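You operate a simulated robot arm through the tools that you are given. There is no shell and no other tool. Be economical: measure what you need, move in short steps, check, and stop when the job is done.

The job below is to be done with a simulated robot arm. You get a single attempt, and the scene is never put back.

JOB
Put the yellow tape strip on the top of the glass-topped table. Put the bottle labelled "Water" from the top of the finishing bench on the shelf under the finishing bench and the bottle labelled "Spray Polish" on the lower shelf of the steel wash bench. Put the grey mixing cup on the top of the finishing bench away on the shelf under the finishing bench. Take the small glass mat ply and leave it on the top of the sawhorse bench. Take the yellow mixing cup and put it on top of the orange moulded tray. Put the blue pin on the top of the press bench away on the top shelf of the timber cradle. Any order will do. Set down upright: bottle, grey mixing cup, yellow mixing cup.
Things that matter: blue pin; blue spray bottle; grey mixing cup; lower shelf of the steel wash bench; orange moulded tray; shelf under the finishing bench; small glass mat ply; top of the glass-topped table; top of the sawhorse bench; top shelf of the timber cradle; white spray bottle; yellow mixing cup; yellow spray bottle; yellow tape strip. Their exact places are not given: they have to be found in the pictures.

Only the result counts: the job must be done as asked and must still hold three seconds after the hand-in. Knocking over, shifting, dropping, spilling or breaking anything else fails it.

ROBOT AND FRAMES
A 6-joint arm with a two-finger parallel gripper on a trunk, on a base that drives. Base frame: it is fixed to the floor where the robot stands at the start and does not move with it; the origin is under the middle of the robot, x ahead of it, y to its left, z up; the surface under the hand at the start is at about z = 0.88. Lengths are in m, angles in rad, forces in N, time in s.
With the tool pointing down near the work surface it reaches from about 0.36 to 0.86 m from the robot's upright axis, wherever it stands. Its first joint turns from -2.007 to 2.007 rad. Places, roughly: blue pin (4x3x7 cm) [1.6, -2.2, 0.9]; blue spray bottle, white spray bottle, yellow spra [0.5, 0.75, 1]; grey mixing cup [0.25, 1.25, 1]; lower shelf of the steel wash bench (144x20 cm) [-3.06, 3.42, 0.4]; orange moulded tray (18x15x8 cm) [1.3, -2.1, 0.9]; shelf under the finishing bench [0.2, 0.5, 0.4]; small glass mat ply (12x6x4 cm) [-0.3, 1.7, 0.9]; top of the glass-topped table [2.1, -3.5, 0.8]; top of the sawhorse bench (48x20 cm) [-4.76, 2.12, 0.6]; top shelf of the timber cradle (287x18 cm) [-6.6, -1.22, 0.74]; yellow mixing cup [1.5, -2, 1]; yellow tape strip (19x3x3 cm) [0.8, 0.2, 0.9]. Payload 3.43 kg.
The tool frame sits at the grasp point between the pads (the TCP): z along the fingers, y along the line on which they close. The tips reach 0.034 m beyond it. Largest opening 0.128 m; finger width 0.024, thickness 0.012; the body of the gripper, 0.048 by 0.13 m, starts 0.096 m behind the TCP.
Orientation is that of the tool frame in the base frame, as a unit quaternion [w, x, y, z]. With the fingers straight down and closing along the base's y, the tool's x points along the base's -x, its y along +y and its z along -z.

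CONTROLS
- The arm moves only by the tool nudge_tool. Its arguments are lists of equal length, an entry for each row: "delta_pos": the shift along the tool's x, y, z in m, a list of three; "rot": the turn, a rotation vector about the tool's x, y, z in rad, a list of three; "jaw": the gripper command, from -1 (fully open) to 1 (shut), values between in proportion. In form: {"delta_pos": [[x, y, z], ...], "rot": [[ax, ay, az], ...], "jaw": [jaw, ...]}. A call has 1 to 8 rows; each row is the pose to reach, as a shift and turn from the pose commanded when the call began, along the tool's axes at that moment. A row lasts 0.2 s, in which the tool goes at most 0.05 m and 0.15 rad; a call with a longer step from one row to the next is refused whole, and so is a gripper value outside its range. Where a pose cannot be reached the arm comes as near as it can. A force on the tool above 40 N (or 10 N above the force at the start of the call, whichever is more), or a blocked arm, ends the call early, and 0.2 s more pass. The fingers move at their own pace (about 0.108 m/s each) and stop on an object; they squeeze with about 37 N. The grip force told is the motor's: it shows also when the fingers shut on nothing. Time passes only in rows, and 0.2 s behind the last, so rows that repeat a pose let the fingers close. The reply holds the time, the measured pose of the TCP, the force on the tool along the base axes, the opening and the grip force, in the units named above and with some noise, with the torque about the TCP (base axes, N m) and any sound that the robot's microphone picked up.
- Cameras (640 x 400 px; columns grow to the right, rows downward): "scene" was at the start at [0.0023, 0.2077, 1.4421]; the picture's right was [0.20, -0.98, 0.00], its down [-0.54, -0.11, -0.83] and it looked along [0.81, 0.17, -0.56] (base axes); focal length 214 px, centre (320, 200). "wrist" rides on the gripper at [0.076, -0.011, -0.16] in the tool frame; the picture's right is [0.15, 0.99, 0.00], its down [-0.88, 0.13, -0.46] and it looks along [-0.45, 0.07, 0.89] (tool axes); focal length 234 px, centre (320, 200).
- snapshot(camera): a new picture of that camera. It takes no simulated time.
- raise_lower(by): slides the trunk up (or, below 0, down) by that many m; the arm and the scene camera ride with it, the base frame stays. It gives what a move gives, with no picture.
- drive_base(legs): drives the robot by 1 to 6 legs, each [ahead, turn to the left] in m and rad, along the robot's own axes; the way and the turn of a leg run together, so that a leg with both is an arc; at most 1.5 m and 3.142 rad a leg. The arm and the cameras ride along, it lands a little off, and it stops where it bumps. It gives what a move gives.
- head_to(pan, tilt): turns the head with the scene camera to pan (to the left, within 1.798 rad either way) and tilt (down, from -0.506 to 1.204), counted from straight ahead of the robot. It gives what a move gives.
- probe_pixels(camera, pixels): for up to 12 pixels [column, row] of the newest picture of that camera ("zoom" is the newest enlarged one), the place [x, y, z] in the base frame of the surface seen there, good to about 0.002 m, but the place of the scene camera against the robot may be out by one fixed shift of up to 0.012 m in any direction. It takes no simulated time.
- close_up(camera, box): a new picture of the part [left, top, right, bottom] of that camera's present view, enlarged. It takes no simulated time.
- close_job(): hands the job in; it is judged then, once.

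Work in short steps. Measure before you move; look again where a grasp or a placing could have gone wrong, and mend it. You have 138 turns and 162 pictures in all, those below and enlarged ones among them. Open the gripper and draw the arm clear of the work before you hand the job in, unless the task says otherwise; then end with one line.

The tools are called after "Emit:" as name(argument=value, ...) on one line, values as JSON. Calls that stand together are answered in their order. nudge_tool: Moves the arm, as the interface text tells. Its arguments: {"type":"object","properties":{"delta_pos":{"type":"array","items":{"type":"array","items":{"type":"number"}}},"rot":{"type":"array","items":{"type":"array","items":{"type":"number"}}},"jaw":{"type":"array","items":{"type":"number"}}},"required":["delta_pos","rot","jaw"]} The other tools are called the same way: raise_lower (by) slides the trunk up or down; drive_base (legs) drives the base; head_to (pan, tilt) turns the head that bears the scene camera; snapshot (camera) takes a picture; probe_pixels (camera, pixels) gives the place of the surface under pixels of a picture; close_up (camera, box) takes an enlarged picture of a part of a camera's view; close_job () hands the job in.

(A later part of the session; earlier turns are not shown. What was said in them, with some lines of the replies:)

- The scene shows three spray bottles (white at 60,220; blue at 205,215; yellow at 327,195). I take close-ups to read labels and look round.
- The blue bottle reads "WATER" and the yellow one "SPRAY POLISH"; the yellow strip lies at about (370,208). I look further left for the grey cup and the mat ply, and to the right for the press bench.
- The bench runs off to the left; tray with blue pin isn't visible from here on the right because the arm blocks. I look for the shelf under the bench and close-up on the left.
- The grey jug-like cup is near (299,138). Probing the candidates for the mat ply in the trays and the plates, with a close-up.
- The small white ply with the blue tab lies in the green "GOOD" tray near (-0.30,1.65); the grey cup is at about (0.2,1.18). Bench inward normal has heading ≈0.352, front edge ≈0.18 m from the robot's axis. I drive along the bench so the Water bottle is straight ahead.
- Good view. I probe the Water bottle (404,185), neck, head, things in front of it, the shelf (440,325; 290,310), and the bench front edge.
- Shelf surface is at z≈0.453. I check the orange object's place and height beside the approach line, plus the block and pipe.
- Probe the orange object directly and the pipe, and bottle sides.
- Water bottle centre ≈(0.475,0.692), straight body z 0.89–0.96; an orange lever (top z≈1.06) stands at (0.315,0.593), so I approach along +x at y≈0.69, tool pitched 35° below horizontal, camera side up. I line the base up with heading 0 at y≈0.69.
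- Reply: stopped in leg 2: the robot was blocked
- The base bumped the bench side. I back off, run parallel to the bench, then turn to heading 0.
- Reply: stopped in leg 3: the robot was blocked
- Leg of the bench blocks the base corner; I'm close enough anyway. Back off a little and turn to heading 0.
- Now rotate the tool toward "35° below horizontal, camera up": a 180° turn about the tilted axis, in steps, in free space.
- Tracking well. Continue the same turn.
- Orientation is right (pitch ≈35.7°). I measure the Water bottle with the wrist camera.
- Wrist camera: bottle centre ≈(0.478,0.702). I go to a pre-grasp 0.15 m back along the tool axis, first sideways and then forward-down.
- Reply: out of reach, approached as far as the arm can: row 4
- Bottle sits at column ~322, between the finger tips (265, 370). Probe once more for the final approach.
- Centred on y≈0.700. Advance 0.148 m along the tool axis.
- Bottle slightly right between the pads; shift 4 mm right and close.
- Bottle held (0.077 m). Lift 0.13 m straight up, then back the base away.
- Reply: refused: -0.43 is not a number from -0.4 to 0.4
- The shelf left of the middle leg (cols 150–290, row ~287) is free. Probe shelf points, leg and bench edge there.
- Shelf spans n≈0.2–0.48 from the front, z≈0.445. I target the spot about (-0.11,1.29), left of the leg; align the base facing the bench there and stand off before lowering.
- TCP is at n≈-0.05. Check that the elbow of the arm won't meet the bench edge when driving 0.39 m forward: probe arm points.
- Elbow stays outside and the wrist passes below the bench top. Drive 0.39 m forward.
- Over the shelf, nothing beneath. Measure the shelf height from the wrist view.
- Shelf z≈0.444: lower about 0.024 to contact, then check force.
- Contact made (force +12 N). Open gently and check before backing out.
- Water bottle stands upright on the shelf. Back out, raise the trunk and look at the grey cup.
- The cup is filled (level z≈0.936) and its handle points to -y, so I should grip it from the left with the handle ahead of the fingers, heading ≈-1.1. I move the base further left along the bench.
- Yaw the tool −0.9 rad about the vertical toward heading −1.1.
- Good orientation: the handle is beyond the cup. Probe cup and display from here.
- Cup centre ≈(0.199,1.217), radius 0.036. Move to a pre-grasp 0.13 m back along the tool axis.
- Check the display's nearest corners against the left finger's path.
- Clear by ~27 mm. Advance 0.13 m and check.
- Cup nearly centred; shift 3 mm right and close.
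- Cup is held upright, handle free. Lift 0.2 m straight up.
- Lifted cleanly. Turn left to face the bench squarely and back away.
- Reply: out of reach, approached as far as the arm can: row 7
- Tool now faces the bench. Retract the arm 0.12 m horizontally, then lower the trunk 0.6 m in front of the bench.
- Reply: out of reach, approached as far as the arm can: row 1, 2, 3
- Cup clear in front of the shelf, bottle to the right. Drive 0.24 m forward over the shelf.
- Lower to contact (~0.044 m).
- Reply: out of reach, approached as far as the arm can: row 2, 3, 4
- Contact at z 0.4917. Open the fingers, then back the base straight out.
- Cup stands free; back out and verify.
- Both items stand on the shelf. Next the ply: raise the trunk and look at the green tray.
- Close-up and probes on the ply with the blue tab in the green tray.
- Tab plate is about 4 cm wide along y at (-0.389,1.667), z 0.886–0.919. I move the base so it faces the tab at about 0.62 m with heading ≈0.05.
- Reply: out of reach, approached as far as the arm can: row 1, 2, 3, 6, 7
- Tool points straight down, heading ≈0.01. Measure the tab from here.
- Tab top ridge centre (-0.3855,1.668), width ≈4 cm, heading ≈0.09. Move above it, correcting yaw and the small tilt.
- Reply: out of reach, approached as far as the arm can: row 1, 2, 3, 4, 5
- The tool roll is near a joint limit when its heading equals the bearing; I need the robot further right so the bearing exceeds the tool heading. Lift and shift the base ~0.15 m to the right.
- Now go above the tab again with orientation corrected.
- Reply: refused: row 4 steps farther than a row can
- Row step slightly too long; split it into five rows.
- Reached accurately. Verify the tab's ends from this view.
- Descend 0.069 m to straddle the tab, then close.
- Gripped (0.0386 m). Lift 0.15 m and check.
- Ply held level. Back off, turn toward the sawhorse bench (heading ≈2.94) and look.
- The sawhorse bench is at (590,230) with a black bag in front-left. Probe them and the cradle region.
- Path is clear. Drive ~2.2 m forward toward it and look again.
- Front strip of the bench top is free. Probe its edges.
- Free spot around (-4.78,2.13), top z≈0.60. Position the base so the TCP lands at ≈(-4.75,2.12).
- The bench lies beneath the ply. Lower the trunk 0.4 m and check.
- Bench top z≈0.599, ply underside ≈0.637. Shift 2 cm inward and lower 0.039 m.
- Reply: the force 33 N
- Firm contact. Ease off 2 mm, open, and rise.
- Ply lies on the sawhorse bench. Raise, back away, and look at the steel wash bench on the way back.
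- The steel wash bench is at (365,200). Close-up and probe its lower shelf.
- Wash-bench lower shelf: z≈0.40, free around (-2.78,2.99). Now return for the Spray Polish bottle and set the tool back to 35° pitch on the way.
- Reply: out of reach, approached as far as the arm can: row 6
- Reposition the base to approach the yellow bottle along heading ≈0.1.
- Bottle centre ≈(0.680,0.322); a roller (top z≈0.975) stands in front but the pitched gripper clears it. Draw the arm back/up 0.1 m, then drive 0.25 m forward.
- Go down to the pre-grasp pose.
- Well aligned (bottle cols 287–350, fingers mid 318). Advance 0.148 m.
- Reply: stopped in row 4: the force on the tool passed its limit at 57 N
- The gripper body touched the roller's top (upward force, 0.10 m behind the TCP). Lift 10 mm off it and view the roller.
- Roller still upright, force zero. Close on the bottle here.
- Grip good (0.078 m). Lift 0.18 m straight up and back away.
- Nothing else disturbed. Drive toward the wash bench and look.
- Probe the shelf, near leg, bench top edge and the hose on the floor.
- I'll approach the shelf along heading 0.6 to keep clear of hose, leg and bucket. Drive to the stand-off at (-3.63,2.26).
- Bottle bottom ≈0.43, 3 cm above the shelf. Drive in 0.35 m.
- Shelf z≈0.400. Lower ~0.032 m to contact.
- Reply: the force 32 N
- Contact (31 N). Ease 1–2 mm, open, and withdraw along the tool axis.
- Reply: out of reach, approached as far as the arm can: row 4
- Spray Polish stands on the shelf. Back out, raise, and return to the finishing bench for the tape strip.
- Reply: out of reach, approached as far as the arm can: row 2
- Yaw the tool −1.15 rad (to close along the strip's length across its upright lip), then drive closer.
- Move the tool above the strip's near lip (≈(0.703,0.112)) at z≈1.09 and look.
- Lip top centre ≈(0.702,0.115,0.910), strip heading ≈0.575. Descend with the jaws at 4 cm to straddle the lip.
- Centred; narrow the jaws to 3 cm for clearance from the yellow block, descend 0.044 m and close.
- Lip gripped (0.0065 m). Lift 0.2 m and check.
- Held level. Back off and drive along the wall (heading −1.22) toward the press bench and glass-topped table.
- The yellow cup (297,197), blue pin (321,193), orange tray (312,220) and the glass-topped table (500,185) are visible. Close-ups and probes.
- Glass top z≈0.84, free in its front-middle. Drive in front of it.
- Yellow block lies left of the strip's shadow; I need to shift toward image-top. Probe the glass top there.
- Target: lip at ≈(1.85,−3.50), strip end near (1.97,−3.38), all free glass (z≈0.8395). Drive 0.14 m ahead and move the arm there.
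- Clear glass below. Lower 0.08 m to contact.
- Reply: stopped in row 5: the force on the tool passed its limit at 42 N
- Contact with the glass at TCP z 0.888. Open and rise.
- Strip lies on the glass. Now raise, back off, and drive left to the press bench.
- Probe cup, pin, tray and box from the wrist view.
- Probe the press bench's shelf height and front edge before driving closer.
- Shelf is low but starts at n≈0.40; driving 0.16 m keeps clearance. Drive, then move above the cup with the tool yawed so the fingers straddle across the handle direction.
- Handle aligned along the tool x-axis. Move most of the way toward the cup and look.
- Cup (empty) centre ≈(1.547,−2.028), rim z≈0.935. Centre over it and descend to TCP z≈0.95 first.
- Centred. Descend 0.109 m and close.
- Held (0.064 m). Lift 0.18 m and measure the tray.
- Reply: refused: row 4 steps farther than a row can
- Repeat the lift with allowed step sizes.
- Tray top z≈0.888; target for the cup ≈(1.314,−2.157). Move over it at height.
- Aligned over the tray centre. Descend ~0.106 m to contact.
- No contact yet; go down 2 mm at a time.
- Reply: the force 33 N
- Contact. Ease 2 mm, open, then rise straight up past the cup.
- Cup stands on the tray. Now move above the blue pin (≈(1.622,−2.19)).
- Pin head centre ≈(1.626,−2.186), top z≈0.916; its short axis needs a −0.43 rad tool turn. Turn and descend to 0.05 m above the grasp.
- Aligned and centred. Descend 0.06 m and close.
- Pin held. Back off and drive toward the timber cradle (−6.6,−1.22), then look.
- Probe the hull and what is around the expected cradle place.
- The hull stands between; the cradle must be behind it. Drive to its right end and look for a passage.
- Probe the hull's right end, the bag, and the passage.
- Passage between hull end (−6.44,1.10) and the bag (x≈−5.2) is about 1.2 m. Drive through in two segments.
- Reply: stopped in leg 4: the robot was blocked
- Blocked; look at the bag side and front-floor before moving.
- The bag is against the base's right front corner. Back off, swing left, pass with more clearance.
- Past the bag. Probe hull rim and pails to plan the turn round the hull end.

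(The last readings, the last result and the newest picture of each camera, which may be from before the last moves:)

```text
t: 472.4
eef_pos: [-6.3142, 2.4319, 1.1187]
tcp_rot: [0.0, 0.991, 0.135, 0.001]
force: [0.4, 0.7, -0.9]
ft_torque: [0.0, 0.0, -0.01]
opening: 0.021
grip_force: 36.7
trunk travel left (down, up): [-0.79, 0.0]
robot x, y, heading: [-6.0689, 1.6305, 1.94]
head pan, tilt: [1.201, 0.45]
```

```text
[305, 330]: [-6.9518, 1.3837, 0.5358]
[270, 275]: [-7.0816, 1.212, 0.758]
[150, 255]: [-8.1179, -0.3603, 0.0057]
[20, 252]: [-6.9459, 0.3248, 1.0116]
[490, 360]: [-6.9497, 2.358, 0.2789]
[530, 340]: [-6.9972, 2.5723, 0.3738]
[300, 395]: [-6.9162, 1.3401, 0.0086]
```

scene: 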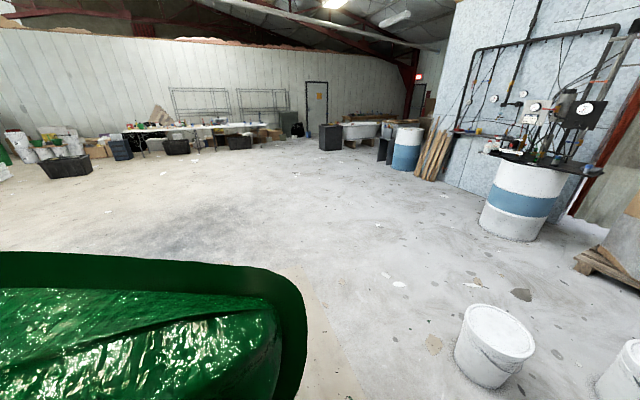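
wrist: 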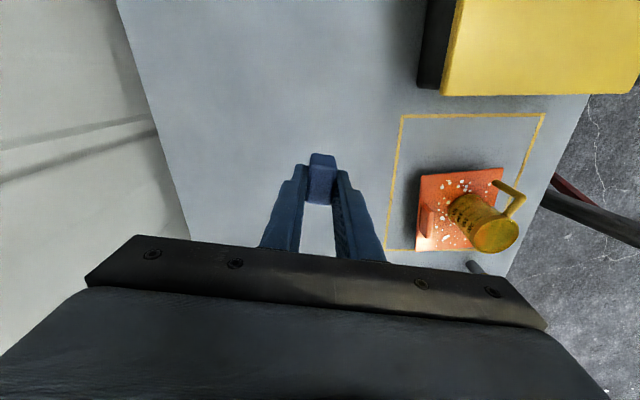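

Gap between hull end (y≈1.38) and pail (y≈2.2) fits. Drive through and face along the hull's far side.

Emit:
drive_base(legs=[[0, 1.0], [1.5, 0], [0, 1.6]])

Emit:
head_to(pan=0.1, tilt=0.4)

Emit:
snapshot(camera="scene")

```text
t: 486.2
eef_pos: [-7.7586, 1.1554, 1.1192]
tcp_rot: [0.0, 0.151, 0.989, 0.0]
force: [0.2, 0.1, -0.8]
ft_torque: [0.01, 0.0, 0.01]
opening: 0.0211
grip_force: 37.3
trunk travel left (down, up): [-0.79, 0.0]
robot x, y, heading: [-7.5294, 1.9556, -1.776]
head pan, tilt: [1.201, 0.45]
```

```text
t: 487.6
eef_pos: [-7.7576, 1.1556, 1.1192]
tcp_rot: [-0.001, 0.152, 0.988, -0.001]
force: [0.6, -1.1, -1.5]
ft_torque: [-0.02, 0.0, 0.05]
opening: 0.021
grip_force: 36.9
trunk travel left (down, up): [-0.79, 0.0]
robot x, y, heading: [-7.5284, 1.9632, -1.78]
head pan, tilt: [0.099, 0.4]
```

```text
44 pictures are left
```

scene: 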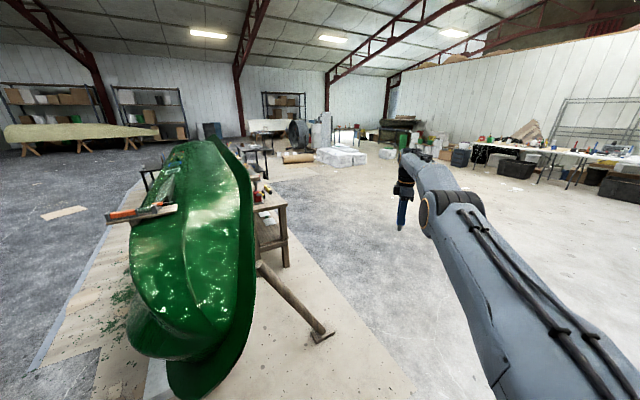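

The timber cradle shelf runs along the hull's far side at (270,205). Close-up and probe.

Emit:
close_up(camera="scene", box=[220, 130, 360, 350])

Emit:
probe_pixels(camera="scene", pixels=[[270, 200], [262, 190], [270, 205], [275, 245], [325, 335], [260, 265], [283, 262], [258, 165], [250, 178], [290, 310]])

```text
1.82 times, centred on (290, 240) of scene
```

zoom: 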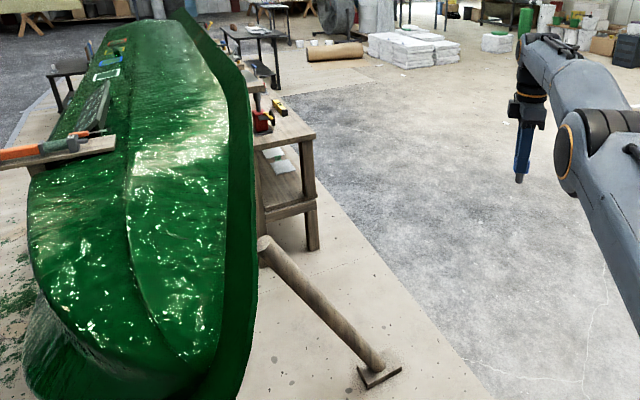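

```text
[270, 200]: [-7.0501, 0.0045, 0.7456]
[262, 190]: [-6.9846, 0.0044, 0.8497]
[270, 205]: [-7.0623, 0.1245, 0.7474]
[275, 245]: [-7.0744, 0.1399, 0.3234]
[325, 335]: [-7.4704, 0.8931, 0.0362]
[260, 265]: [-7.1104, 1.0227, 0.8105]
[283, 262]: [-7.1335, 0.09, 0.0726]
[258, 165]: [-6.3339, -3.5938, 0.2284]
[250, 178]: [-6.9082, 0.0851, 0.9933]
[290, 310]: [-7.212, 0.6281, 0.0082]
```

Shelf top z≈0.74, near end ≈(−7.06,0.14), running toward (−6.6,−1.22). Drive round the prop and face the shelf.

Emit:
drive_base(legs=[[0, -0.13], [1.45, 0], [0, 0.6], [1.15, 0], [0, 1.63]])

Emit:
head_to(pan=0.1, tilt=0.6)

Emit:
snapshot(camera="scene")

```text
t: 506.4
eef_pos: [-6.9058, -0.3208, 1.1184]
tcp_rot: [0.0, 0.781, -0.625, 0.001]
force: [-0.2, 0.9, -0.7]
ft_torque: [0.02, -0.03, 0.02]
opening: 0.0212
grip_force: 37.1
trunk travel left (down, up): [-0.79, 0.0]
robot x, y, heading: [-7.7183, -0.5204, 0.309]
head pan, tilt: [0.099, 0.4]
```

```text
t: 507.2
eef_pos: [-6.9059, -0.3204, 1.1182]
tcp_rot: [0.0, 0.781, -0.625, 0.002]
force: [0.0, -1.0, -0.5]
ft_torque: [-0.04, 0.03, 0.03]
opening: 0.0209
grip_force: 37.1
trunk travel left (down, up): [-0.79, 0.0]
robot x, y, heading: [-7.7193, -0.5218, 0.318]
head pan, tilt: [0.099, 0.6]
```

```text
42 pictures are left
```

scene: 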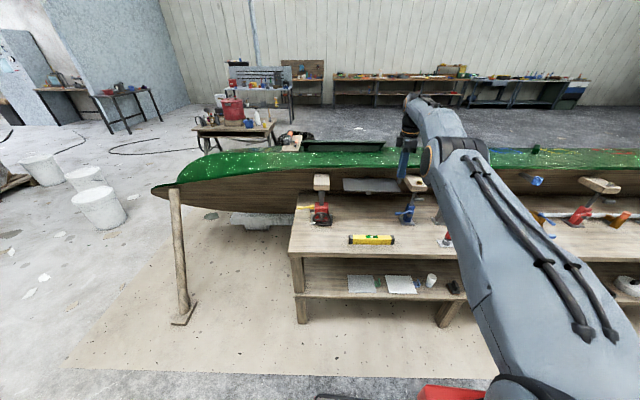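

The top shelf has free space along its front edge. Probe.

Emit:
probe_pixels(camera="scene", pixels=[[320, 240], [330, 228], [295, 255], [420, 240], [425, 255], [372, 240], [372, 252], [405, 222], [440, 250], [345, 210]])

Emit:
close_up(camera="scene", box=[270, 160, 470, 300])

Emit:
snapshot(camera="wrist")

```text
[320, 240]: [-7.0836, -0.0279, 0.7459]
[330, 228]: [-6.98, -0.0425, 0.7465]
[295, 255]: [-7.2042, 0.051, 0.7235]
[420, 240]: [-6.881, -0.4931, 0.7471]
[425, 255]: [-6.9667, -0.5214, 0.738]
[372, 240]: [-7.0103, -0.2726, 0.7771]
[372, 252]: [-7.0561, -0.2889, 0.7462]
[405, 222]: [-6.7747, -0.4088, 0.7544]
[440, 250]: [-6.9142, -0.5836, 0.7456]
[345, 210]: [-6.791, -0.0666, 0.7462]
```

```text
2.86 times, centred on (370, 230) of scene
```

zoom: 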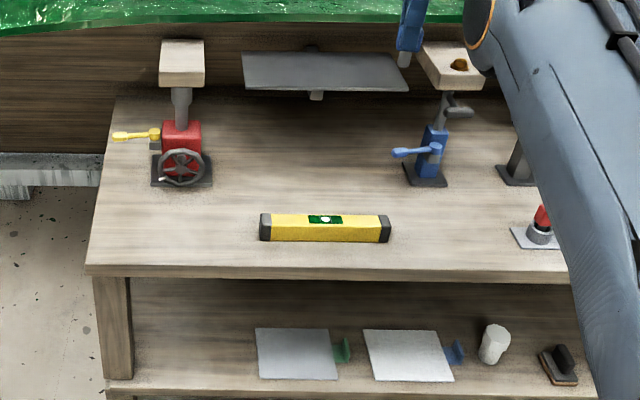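

```text
40 pictures are left
```

wrist: 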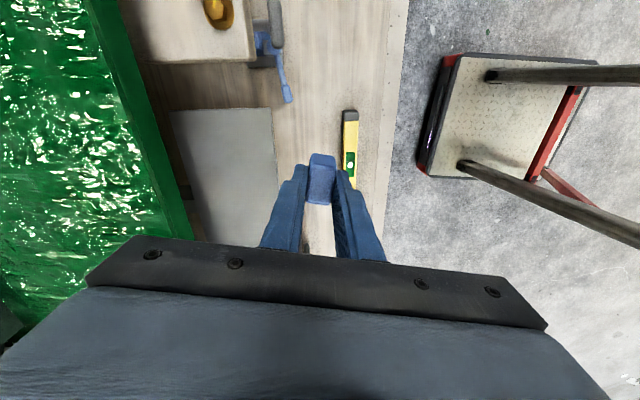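

Free gap right of the yellow level around (−6.91,−0.465). Move above it and check with the wrist camera.

Emit:
nudge_tool(delta_pos=[[0.036, 0.009, 0], [0.072, 0.018, 0], [0.108, 0.028, 0.02], [0.143, 0.037, 0.05], [0.143, 0.037, 0.095], [0.143, 0.037, 0.14]], rot=[[0, 0, 0], [0, 0, 0], [0, 0, 0], [0, 0, 0], [0, 0, 0], [0, 0, 0]], jaw=[1, 1, 1, 1, 1, 1])

Emit:
snapshot(camera="wrist")

Emit:
close_up(camera="scene", box=[330, 150, 470, 290])

```text
t: 508.6
eef_pos: [-6.9116, -0.4691, 0.9785]
tcp_rot: [0.0, 0.78, -0.626, 0.001]
force: [-0.3, -0.5, 0.0]
ft_torque: [0.01, -0.03, 0.03]
opening: 0.0211
grip_force: 36.9
trunk travel left (down, up): [-0.79, 0.0]
robot x, y, heading: [-7.715, -0.5229, 0.317]
head pan, tilt: [0.099, 0.6]
```

```text
39 pictures are left
```

wrist: 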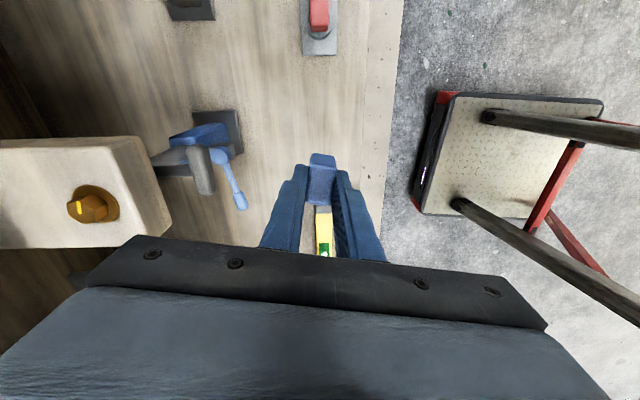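

```text
2.86 times, centred on (400, 220) of scene
```

zoom: 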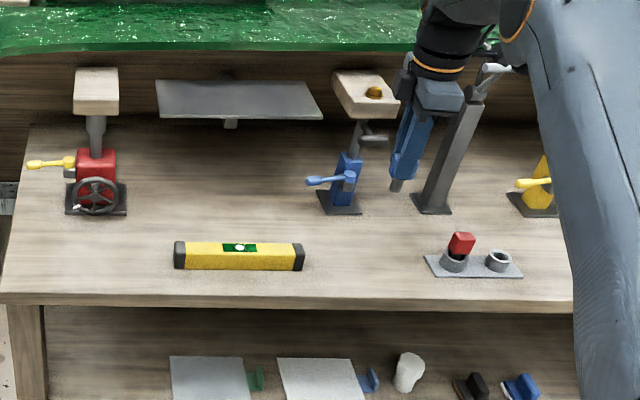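

Spot below (≈ px (320,131)) is free. Descend slowly to contact (expected TCP z≈0.811).

Emit:
nudge_tool(delta_pos=[[0, 0, 0.045], [0, 0, 0.09], [0, 0, 0.13], [0, 0, 0.155], [0, 0, 0.162], [0, 0, 0.165]], rot=[[0, 0, 0], [0, 0, 0], [0, 0, 0], [0, 0, 0], [0, 0, 0], [0, 0, 0]], jaw=[1, 1, 1, 1, 1, 1])

Emit:
snapshot(camera="wrist")

Emit:
probe_pixels(camera="wrist", pixels=[[250, 100], [380, 120], [320, 60]])

```text
t: 510.0
eef_pos: [-6.9113, -0.4696, 0.8144]
tcp_rot: [0.001, 0.78, -0.626, 0.002]
force: [0.1, -0.1, -1.2]
ft_torque: [-0.01, 0.03, 0.01]
opening: 0.0208
grip_force: 36.8
trunk travel left (down, up): [-0.79, 0.0]
robot x, y, heading: [-7.7199, -0.5191, 0.314]
head pan, tilt: [0.099, 0.6]
```

```text
37 pictures are left
```

wrist: 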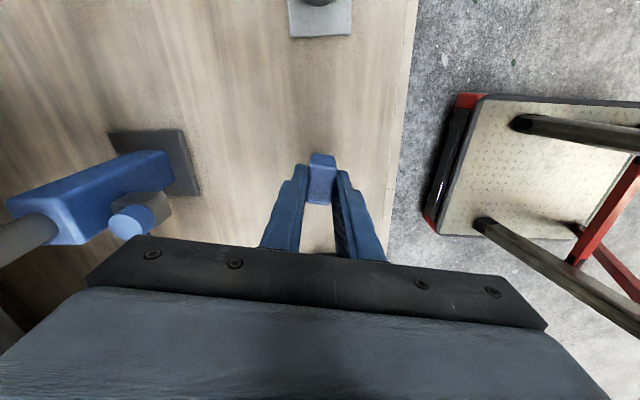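

```text
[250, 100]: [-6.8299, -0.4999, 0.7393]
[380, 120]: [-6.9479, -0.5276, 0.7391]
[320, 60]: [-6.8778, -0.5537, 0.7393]
```

Shelf z≈0.739, so ~4 mm remain. Lower in 1 mm steps to contact.

Emit:
nudge_tool(delta_pos=[[0, 0, 0.002], [0, 0, 0.003], [0, 0, 0.004], [0, 0, 0.005]], rot=[[0, 0, 0], [0, 0, 0], [0, 0, 0], [0, 0, 0]], jaw=[1, 1, 1, 1])

```text
t: 511.0
eef_pos: [-6.91, -0.4696, 0.8102]
tcp_rot: [0.0, 0.781, -0.625, 0.002]
force: [-4.5, -0.3, 13.3]
ft_torque: [-0.15, 0.25, -0.06]
opening: 0.0208
grip_force: 36.7
trunk travel left (down, up): [-0.79, 0.0]
robot x, y, heading: [-7.7183, -0.5177, 0.32]
head pan, tilt: [0.099, 0.6]
```

Contact (13 N). Ease slightly, open, and check that it stands before rising.

Emit:
nudge_tool(delta_pos=[[0, 0, -0.0005], [0, 0, -0.0005], [0, 0, -0.0005], [0, 0, -0.0005]], rot=[[0, 0, 0], [0, 0, 0], [0, 0, 0], [0, 0, 0]], jaw=[0.6, 0.4, 0.3, 0.2])

Emit:
nudge_tool(delta_pos=[[0, 0, -0.03], [0, 0, -0.07], [0, 0, -0.11], [0, 0, -0.15], [0, 0, -0.19]], rot=[[0, 0, 0], [0, 0, 0], [0, 0, 0], [0, 0, 0], [0, 0, 0]], jaw=[0.2, 0.2, 0.2, 0.2, 0.2])

Emit:
snapshot(camera="wrist")

Emit:
close_up(camera="scene", box=[330, 150, 470, 290])

```text
t: 512.0
eef_pos: [-6.9103, -0.4695, 0.8097]
tcp_rot: [-0.001, 0.78, -0.626, 0.0]
force: [-0.1, 1.2, -0.6]
ft_torque: [0.0, 0.01, 0.0]
opening: 0.0512
grip_force: 0.1
trunk travel left (down, up): [-0.79, 0.0]
robot x, y, heading: [-7.7207, -0.5195, 0.314]
head pan, tilt: [0.099, 0.6]
```

```text
t: 513.2
eef_pos: [-6.9108, -0.468, 0.9992]
tcp_rot: [0.001, 0.781, -0.625, 0.001]
force: [1.1, 0.5, -1.4]
ft_torque: [0.01, 0.03, 0.0]
opening: 0.0514
grip_force: 0.1
trunk travel left (down, up): [-0.79, 0.0]
robot x, y, heading: [-7.7184, -0.5218, 0.311]
head pan, tilt: [0.099, 0.6]
```

```text
36 pictures are left
```

wrist: 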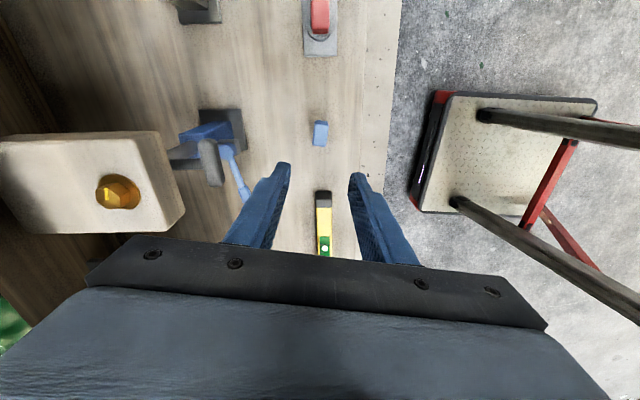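

```text
2.86 times, centred on (400, 220) of scene
```

zoom: 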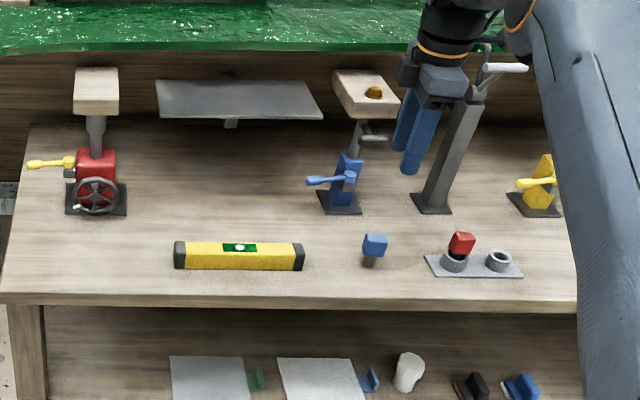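

The pin stands on the cradle's top shelf. Draw the arm clear by backing the base off.

Emit:
drive_base(legs=[[-0.4, 0]])

Emit:
snapshot(camera="scene")

```text
t: 515.6
eef_pos: [-7.2894, -0.5901, 0.9993]
tcp_rot: [0.0, 0.781, -0.625, 0.002]
force: [0.3, 0.0, 0.6]
ft_torque: [0.0, 0.06, 0.0]
opening: 0.051
grip_force: 0.0
trunk travel left (down, up): [-0.79, 0.0]
robot x, y, heading: [-8.0946, -0.6445, 0.316]
head pan, tilt: [0.099, 0.6]
```

```text
34 pictures are left
```

scene: 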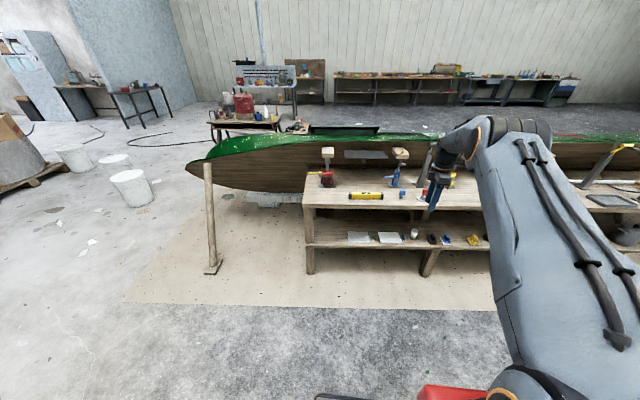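

All seven items are placed, the gripper is open and the arm is clear; I hand the job in.

Emit:
close_job()

```text
The job is handed in.
```

All seven items are where the job asked and the job is handed in. The bottles and both mixing cups were upright when I left them. On the way, the base bumped the black bag near the sawhorse bench, and I didn't check whether it moved. The gripper also pressed on the orange roller by the yellow bottle, but it stayed standing.
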